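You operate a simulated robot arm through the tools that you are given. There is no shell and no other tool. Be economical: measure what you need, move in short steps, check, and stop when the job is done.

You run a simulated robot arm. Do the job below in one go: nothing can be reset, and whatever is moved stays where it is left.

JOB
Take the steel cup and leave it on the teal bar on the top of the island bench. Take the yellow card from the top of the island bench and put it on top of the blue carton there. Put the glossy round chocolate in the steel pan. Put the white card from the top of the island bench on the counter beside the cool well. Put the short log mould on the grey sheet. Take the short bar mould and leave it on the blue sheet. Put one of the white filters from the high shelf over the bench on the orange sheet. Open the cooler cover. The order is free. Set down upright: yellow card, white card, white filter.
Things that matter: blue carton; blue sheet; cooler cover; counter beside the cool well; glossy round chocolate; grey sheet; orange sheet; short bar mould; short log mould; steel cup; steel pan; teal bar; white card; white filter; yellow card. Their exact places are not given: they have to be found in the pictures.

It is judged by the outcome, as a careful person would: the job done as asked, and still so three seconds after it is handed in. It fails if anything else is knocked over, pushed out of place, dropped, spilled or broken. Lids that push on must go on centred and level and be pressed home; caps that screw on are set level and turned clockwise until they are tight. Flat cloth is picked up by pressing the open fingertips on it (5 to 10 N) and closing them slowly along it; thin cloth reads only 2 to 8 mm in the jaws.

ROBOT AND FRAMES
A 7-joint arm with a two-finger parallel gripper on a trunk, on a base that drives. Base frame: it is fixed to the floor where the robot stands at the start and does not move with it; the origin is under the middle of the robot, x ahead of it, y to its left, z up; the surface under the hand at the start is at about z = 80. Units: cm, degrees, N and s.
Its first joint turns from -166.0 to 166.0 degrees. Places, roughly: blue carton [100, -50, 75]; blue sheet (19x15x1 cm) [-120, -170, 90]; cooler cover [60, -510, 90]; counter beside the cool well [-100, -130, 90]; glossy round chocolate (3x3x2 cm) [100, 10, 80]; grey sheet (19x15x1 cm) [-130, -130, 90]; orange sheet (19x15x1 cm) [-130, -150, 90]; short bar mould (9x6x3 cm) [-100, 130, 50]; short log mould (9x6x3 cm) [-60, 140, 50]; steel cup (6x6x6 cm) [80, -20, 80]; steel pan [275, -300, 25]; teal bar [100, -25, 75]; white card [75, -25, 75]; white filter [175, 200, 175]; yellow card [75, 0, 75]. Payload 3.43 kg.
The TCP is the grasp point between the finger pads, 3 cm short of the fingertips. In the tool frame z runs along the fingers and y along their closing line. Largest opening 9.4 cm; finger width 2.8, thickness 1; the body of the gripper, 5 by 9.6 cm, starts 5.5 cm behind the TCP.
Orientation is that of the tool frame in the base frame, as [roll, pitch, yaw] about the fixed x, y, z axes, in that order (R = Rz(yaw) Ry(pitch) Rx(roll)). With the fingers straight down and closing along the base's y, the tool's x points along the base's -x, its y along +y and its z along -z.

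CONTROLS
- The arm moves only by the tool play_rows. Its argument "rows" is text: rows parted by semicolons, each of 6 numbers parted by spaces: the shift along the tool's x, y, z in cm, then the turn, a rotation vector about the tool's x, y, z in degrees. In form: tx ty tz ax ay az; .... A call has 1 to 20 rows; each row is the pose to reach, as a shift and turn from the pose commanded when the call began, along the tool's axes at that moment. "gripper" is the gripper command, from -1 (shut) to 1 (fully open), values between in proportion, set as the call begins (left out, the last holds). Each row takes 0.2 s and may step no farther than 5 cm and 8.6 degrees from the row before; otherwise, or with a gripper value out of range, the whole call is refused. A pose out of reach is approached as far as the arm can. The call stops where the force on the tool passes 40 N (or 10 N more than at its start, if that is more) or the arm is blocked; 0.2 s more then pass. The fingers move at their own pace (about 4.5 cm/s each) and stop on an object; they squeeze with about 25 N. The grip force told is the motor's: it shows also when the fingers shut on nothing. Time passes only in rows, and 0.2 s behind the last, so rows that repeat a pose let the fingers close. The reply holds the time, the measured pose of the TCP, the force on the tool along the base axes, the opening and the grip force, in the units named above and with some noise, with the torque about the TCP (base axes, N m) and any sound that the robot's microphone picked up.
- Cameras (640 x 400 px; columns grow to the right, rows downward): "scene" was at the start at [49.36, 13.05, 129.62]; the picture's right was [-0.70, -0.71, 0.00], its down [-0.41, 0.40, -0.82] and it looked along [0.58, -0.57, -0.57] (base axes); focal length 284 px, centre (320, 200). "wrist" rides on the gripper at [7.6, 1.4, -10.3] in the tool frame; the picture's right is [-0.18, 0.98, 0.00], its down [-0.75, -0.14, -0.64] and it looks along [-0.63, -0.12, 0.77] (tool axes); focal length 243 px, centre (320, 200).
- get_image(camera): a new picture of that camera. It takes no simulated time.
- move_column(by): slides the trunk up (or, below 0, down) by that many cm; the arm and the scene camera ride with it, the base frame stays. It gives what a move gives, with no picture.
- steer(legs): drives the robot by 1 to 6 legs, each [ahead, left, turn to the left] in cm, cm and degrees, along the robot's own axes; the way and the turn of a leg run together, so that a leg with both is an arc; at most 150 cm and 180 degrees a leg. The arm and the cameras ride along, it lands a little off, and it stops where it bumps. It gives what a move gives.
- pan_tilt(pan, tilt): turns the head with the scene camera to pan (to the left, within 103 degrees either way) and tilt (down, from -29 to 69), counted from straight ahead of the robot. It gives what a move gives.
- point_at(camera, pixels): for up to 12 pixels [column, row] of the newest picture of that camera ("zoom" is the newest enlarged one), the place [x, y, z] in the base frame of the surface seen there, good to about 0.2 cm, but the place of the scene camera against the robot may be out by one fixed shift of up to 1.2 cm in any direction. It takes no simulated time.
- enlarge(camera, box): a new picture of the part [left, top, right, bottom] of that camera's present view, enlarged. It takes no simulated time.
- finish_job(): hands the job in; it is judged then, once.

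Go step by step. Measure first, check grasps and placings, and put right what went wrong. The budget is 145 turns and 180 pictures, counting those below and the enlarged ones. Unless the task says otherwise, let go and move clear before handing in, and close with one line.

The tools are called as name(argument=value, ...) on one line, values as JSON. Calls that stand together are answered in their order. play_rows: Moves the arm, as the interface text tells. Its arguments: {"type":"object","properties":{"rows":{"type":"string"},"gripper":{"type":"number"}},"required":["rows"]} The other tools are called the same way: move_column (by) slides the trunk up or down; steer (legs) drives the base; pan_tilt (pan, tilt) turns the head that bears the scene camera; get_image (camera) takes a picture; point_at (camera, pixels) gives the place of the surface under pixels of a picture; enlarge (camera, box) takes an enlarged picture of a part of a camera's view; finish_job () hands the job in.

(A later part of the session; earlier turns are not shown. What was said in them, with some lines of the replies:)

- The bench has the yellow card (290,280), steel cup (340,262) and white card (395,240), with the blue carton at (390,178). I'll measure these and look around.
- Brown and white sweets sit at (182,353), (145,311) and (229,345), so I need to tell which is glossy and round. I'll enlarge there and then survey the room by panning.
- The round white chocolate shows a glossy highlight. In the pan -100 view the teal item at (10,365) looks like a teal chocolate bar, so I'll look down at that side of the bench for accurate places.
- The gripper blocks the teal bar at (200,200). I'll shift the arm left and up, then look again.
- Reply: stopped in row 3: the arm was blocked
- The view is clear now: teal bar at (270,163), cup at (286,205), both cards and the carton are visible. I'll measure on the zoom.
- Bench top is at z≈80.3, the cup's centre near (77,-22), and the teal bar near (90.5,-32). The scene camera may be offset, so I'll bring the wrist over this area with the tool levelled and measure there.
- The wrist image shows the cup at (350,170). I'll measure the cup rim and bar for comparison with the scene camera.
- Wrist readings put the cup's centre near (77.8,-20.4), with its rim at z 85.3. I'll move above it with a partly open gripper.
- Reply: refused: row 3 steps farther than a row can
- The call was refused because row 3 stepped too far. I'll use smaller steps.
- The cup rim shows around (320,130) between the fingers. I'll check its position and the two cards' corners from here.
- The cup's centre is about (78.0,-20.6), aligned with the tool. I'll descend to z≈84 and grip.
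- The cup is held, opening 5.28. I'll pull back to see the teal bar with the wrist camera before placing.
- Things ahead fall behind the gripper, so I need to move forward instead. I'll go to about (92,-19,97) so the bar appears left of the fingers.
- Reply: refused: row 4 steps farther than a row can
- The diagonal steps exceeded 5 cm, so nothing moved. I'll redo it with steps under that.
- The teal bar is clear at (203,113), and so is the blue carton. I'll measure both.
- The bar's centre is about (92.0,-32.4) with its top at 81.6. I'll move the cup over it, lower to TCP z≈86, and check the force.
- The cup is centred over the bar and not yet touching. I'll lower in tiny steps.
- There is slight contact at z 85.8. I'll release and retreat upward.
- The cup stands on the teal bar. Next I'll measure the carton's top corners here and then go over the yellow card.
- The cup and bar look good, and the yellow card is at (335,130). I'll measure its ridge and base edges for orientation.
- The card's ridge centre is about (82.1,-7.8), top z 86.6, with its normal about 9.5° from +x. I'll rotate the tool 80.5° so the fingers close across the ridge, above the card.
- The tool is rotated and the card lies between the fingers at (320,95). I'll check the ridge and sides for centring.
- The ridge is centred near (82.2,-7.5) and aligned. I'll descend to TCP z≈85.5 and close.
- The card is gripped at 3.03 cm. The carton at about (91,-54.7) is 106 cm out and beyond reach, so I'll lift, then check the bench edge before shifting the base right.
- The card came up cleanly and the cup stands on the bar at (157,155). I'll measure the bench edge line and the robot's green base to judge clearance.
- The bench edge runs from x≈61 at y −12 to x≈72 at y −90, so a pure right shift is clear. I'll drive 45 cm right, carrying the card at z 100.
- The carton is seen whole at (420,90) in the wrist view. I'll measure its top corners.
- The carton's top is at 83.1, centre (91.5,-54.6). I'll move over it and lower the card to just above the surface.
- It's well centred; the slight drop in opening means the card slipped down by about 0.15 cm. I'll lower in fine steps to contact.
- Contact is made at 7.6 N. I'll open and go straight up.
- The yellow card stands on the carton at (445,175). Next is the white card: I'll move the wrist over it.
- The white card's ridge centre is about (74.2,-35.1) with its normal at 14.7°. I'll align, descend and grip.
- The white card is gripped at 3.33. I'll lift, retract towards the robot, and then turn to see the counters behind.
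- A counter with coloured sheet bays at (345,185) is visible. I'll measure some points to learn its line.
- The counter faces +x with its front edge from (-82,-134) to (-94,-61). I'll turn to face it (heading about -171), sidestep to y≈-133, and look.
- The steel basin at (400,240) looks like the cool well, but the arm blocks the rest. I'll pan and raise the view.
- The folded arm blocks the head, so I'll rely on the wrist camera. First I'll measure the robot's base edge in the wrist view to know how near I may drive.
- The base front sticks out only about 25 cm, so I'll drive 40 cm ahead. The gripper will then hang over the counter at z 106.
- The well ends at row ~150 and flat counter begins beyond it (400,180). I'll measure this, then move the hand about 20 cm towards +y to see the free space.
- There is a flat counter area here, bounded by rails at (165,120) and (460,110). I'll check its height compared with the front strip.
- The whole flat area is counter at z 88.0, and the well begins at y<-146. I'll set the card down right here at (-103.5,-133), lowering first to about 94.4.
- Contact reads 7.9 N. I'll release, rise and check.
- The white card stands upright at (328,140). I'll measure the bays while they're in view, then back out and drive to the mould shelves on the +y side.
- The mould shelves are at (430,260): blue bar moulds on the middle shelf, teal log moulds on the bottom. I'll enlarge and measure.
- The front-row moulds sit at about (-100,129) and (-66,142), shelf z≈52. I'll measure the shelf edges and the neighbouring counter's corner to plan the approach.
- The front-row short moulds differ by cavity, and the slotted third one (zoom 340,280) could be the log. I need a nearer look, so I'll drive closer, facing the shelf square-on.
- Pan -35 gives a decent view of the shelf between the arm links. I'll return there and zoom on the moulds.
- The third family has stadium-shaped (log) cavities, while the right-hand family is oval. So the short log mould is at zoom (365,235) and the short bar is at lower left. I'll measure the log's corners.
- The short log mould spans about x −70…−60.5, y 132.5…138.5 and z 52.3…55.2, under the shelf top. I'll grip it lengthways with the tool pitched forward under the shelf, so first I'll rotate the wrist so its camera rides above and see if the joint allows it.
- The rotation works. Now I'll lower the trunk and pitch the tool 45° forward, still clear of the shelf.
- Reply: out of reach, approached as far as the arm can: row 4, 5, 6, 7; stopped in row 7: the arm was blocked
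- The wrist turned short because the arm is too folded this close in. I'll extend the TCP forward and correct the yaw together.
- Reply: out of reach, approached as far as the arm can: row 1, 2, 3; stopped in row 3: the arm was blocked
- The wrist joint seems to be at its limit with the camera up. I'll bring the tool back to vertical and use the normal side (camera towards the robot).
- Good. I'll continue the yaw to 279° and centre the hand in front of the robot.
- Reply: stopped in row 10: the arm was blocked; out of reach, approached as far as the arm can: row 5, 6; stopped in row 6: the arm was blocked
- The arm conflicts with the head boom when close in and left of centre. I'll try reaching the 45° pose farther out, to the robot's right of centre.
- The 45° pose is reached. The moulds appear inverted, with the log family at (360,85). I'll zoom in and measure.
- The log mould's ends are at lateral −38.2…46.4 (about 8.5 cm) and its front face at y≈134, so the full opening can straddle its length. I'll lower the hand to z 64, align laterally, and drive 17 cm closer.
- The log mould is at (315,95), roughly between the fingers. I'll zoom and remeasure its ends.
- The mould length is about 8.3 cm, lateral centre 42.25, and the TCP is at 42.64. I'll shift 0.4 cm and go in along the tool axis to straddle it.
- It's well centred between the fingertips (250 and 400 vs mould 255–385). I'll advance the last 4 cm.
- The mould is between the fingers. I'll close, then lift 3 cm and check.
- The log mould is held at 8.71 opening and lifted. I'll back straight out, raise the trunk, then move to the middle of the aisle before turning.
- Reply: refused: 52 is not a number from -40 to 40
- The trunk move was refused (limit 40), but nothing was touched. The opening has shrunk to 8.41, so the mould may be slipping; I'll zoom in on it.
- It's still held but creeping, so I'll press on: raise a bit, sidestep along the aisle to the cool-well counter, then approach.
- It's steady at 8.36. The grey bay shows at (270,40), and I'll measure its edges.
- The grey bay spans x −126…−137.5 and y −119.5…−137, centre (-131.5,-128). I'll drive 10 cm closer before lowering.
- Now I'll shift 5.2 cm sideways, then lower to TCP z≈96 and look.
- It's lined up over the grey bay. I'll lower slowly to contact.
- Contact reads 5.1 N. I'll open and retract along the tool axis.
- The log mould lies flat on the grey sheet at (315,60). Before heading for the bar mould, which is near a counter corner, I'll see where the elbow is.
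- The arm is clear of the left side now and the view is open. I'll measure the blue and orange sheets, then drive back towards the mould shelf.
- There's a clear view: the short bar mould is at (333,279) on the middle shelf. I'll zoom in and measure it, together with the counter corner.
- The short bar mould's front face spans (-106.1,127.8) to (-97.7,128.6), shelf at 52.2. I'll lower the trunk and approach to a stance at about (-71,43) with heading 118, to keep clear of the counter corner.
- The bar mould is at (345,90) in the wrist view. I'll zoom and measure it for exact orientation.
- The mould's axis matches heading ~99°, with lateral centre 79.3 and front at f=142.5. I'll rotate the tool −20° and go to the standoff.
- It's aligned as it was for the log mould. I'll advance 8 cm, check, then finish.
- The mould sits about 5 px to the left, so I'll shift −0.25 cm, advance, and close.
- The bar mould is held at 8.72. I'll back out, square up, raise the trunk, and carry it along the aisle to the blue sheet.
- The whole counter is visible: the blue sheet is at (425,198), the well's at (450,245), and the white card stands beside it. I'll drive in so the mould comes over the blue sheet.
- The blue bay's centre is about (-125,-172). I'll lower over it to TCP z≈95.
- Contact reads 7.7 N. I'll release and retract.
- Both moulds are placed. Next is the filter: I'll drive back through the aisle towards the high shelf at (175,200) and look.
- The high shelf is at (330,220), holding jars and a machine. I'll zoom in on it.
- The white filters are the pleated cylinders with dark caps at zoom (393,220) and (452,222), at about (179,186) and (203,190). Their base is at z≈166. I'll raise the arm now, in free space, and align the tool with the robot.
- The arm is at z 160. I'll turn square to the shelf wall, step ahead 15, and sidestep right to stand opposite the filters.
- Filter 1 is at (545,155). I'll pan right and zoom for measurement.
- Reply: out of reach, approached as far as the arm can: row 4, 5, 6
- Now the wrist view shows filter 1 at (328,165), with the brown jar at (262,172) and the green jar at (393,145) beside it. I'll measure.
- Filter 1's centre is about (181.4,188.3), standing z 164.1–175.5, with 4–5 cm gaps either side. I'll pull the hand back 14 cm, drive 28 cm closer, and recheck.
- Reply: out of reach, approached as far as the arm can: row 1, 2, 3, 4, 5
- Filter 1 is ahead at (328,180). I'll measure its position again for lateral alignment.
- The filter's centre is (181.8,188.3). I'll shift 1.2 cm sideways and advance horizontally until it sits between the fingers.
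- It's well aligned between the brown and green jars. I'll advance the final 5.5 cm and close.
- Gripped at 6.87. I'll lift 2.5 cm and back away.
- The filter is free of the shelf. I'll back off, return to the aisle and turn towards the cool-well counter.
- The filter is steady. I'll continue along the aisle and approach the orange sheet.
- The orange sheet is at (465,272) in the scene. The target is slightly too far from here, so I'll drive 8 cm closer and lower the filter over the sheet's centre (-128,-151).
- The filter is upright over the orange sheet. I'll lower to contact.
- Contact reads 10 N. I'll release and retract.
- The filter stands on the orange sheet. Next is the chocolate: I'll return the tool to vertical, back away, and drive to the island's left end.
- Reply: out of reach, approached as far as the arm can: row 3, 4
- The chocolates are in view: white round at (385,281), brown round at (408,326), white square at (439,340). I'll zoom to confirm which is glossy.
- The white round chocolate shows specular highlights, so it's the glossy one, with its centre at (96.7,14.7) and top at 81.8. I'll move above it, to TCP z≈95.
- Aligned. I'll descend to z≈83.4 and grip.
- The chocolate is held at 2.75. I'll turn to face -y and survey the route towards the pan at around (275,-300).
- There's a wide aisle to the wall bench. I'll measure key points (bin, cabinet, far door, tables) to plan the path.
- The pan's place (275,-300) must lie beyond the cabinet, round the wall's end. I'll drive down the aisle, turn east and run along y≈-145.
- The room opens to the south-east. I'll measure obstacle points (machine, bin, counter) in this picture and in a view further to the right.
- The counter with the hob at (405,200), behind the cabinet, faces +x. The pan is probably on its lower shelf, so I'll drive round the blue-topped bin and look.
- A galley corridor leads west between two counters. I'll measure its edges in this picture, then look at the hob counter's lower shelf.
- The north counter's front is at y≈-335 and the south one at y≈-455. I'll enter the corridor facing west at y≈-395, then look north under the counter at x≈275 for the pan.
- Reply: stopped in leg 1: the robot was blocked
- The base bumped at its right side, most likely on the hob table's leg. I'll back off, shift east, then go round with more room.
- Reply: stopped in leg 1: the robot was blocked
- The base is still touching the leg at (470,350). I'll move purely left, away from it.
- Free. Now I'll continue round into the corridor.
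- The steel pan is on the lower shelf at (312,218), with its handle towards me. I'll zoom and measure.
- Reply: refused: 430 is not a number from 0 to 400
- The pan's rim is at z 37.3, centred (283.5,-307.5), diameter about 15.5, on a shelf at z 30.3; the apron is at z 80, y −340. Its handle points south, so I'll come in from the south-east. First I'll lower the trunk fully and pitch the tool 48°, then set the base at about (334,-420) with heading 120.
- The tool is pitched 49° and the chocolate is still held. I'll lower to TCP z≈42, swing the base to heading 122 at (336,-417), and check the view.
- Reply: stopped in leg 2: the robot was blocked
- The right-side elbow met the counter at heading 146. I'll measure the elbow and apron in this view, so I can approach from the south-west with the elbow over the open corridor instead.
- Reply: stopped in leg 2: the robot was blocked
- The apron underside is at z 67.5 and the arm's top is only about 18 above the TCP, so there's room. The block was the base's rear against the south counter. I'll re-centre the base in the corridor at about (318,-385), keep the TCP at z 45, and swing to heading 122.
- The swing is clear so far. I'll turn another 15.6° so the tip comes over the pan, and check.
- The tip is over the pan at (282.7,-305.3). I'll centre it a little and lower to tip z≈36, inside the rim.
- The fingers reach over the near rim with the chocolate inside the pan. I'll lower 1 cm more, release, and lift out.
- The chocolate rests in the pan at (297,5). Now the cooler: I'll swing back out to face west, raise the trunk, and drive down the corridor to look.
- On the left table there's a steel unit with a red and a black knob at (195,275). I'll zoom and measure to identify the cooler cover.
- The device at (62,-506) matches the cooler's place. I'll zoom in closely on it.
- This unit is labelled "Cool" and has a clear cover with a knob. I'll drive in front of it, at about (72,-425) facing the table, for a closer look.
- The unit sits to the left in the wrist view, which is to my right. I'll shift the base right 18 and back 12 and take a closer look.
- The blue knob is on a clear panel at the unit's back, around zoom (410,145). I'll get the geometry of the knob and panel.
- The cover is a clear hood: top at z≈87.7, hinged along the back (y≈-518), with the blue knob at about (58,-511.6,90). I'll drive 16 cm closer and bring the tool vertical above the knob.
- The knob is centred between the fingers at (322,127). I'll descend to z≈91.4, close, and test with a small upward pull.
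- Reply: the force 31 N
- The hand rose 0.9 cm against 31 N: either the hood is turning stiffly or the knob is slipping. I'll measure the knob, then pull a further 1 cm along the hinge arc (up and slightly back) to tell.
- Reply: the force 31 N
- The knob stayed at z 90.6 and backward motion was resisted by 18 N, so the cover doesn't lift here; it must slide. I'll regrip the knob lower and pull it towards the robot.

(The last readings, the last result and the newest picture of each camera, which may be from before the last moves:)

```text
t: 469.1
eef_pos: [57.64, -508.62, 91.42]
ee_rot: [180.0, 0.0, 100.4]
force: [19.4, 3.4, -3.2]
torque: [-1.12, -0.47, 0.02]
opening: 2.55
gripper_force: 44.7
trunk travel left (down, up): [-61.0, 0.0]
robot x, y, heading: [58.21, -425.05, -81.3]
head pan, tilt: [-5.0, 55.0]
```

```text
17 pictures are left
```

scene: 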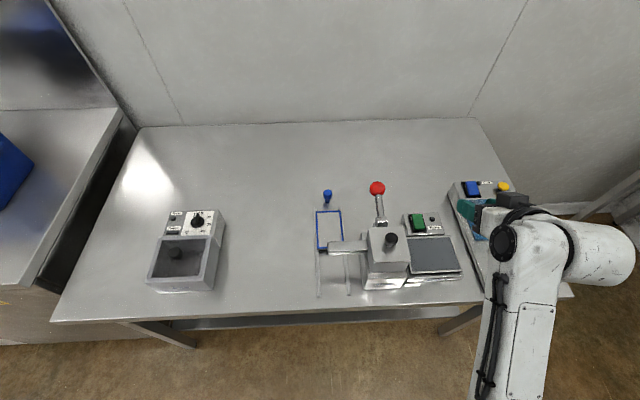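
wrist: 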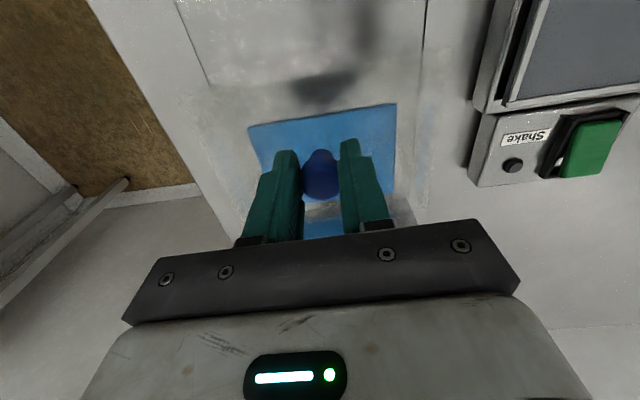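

The cover slides towards the robot: 3 cm moved with little drag, apart from a side load from a slight misalignment. I'll keep pulling with a small correction until it reaches its stop.

play_rows(rows="0 0.06 0 0 0 0; 0.8 0.08 0 0 0 0; 1.6 0.1 0 0 0 0; 2.4 0.12 0 0 0 0; 3.2 0.13 0 0 0 0; 4 0.15 0 0 0 0; 4.8 0.17 0 0 0 0; 5.6 0.18 0 0 0 0; 6.4 0.2 0 0 0 0; 7.2 0.21 0 0 0 0; 8 0.23 0 0 0 0; 8.8 0.25 0 0 0 0; 9.6 0.26 0 0 0 0; 10.4 0.28 0 0 0 0; 11.2 0.3 0 0 0 0; 12 0.31 0 0 0 0; 12.8 0.33 0 0 0 0; 13.6 0.35 0 0 0 0; 14.4 0.36 0 0 0 0; 15.2 0.38 0 0 0 0")

get_image(camera="wrist")

```text
t: 473.3
eef_pos: [55.11, -493.53, 91.6]
ee_rot: [180.0, 0.0, 100.2]
force: [0.2, 1.1, -0.2]
torque: [0.01, -0.02, 0.01]
opening: 0.0
gripper_force: 33.4
trunk travel left (down, up): [-61.0, 0.0]
robot x, y, heading: [58.31, -425.23, -81.4]
head pan, tilt: [-5.0, 55.0]
```

```text
16 pictures are left
5 turns are left
```

wrist: 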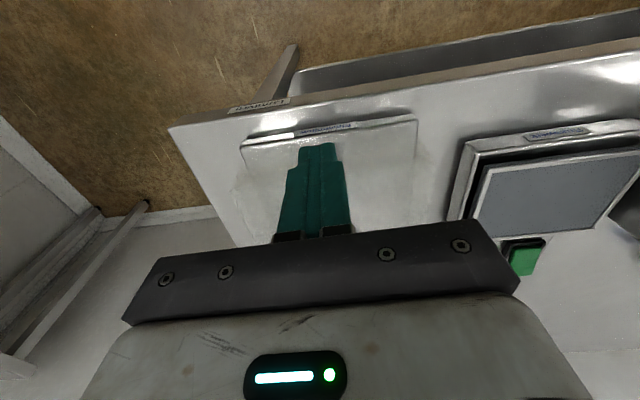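

The fingers slid off the knob, presumably at the stop. I'll lift and look at where the cover is now.

play_rows(rows="0 0 -4 0 0 0; 0 0 -8 0 0 0; -4 0 -9 0 0 0; -8 0 -9 0 0 0; -11 0 -9 0 0 0; -11 0 -9 0 0 0", gripper=0.1)

enlarge(camera="wrist", box=[170, 0, 470, 240])

point_at(camera="zoom", pixels=[[320, 60], [320, 100], [320, 140], [320, 180], [320, 220], [320, 260], [320, 300], [200, 150], [430, 150], [280, 200], [360, 200], [320, 330]])

```text
t: 474.7
eef_pos: [57.57, -504.4, 100.58]
ee_rot: [179.9, 0.0, 100.2]
force: [0.7, 0.5, -0.2]
torque: [-0.02, 0.0, -0.05]
opening: 5.21
gripper_force: 0.2
out of reach, approached as far as the arm can: row 1, 2, 3
trunk travel left (down, up): [-61.0, 0.0]
robot x, y, heading: [58.36, -425.2, -81.5]
head pan, tilt: [-5.0, 55.0]
```

```text
1.67 times, centred on (320, 120) of wrist
```

zoom: 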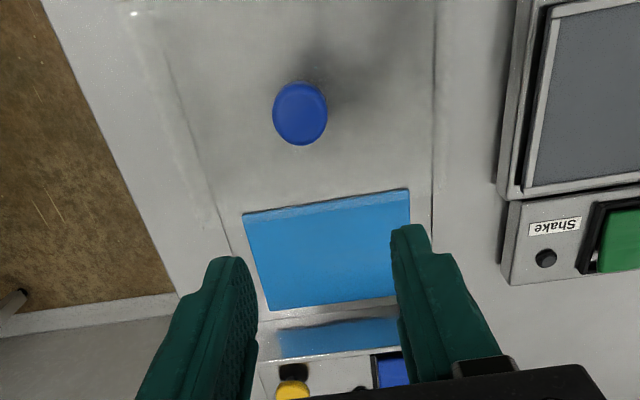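

```text
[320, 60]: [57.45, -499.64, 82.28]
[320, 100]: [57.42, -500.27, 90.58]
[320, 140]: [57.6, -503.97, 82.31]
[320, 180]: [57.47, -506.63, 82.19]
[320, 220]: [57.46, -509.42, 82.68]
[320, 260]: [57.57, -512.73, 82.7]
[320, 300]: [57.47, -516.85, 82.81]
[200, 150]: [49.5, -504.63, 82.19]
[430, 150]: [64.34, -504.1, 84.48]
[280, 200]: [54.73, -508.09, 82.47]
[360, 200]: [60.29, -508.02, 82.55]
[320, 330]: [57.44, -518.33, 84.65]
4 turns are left
```

The cover has slid 11 cm forward, its knob is now at about (56.4,-500.6), and the blue plate is uncovered. I'll nudge the knob from behind with closed fingers to make sure it's fully at its stop, then retreat and check.

play_rows(rows="0 -0.4 0 0 0 0; 0 -0.4 0 0 0 0; 0 -0.4 3 0 0 0; 0 -0.4 6 0 0 0; 0 -0.4 8.9 0 0 0; 0 -0.4 8.9 0 0 0", gripper=-1)

play_rows(rows="0.4 0 0 0 0 0; 0.8 0 0 0 0 0; 1.2 0 0 0 0 0; 1.5 0 0 0 0 0; 1.8 0 0 0 0 0; 2.1 0 0 0 0 0; 2.4 0 0 0 0 0; 2.7 0 0 0 0 0; 3 0 0 0 0 0")

play_rows(rows="-0.5 0 0 0 0 0; -1 0 -3 0 0 0; -1 0 -7 0 0 0; -2 0 -11 0 0 0; -3 0 -11 0 0 0; -3 0 -11 0 0 0")

enlarge(camera="wrist", box=[170, 0, 470, 240])

```text
t: 476.1
eef_pos: [56.71, -504.27, 91.57]
ee_rot: [179.9, -0.1, 100.3]
force: [0.1, -0.3, 0.0]
torque: [0.0, -0.01, 0.02]
opening: 0.0
gripper_force: 25.0
trunk travel left (down, up): [-61.0, 0.0]
robot x, y, heading: [58.44, -425.06, -81.5]
head pan, tilt: [-5.0, 55.0]
```

```text
t: 477.4
eef_pos: [56.52, -503.23, 91.9]
ee_rot: [-180.0, 1.0, 100.4]
force: [-1.9, -7.0, 1.5]
torque: [-0.19, -0.09, 0.01]
opening: 0.01
gripper_force: 25.4
trunk travel left (down, up): [-61.0, 0.0]
robot x, y, heading: [57.82, -425.1, -81.6]
head pan, tilt: [-5.0, 55.0]
stopped in row 6: the force on the tool passed its limit at 44 N (the readings are from after the stop); the commanded pose is now the measured one
```

```text
t: 478.8
eef_pos: [57.05, -505.87, 102.94]
ee_rot: [-180.0, 0.8, 100.4]
force: [0.1, -1.1, -0.4]
torque: [0.02, -0.01, 0.02]
opening: 0.01
gripper_force: 25.4
trunk travel left (down, up): [-61.0, 0.0]
robot x, y, heading: [58.07, -425.26, -81.2]
head pan, tilt: [-5.0, 55.0]
```

```text
1.67 times, centred on (320, 120) of wrist
3 turns are left
```

zoom: 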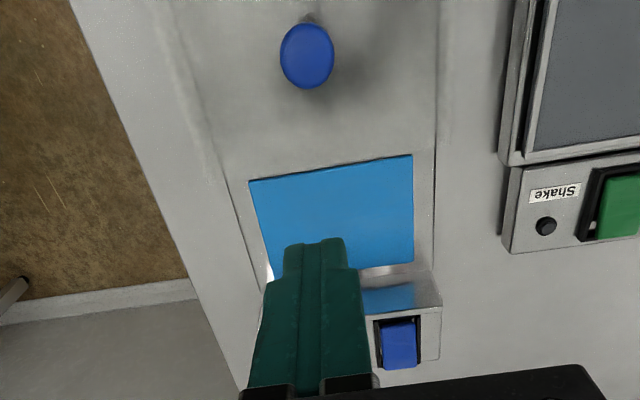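

The push ended at a hard stop (44 N), so the cover is fully open and the plate is uncovered. The hand is clear of everything, so I'm handing in.

finish_job()

```text
The job is handed in.
```

I did all eight parts and handed the job in. The cup is on the teal bar, the yellow card on the blue carton, and the chocolate in the pan. The white card is beside the cool well, the moulds and filter are on their sheets, and the cooler cover is slid open to its stop.
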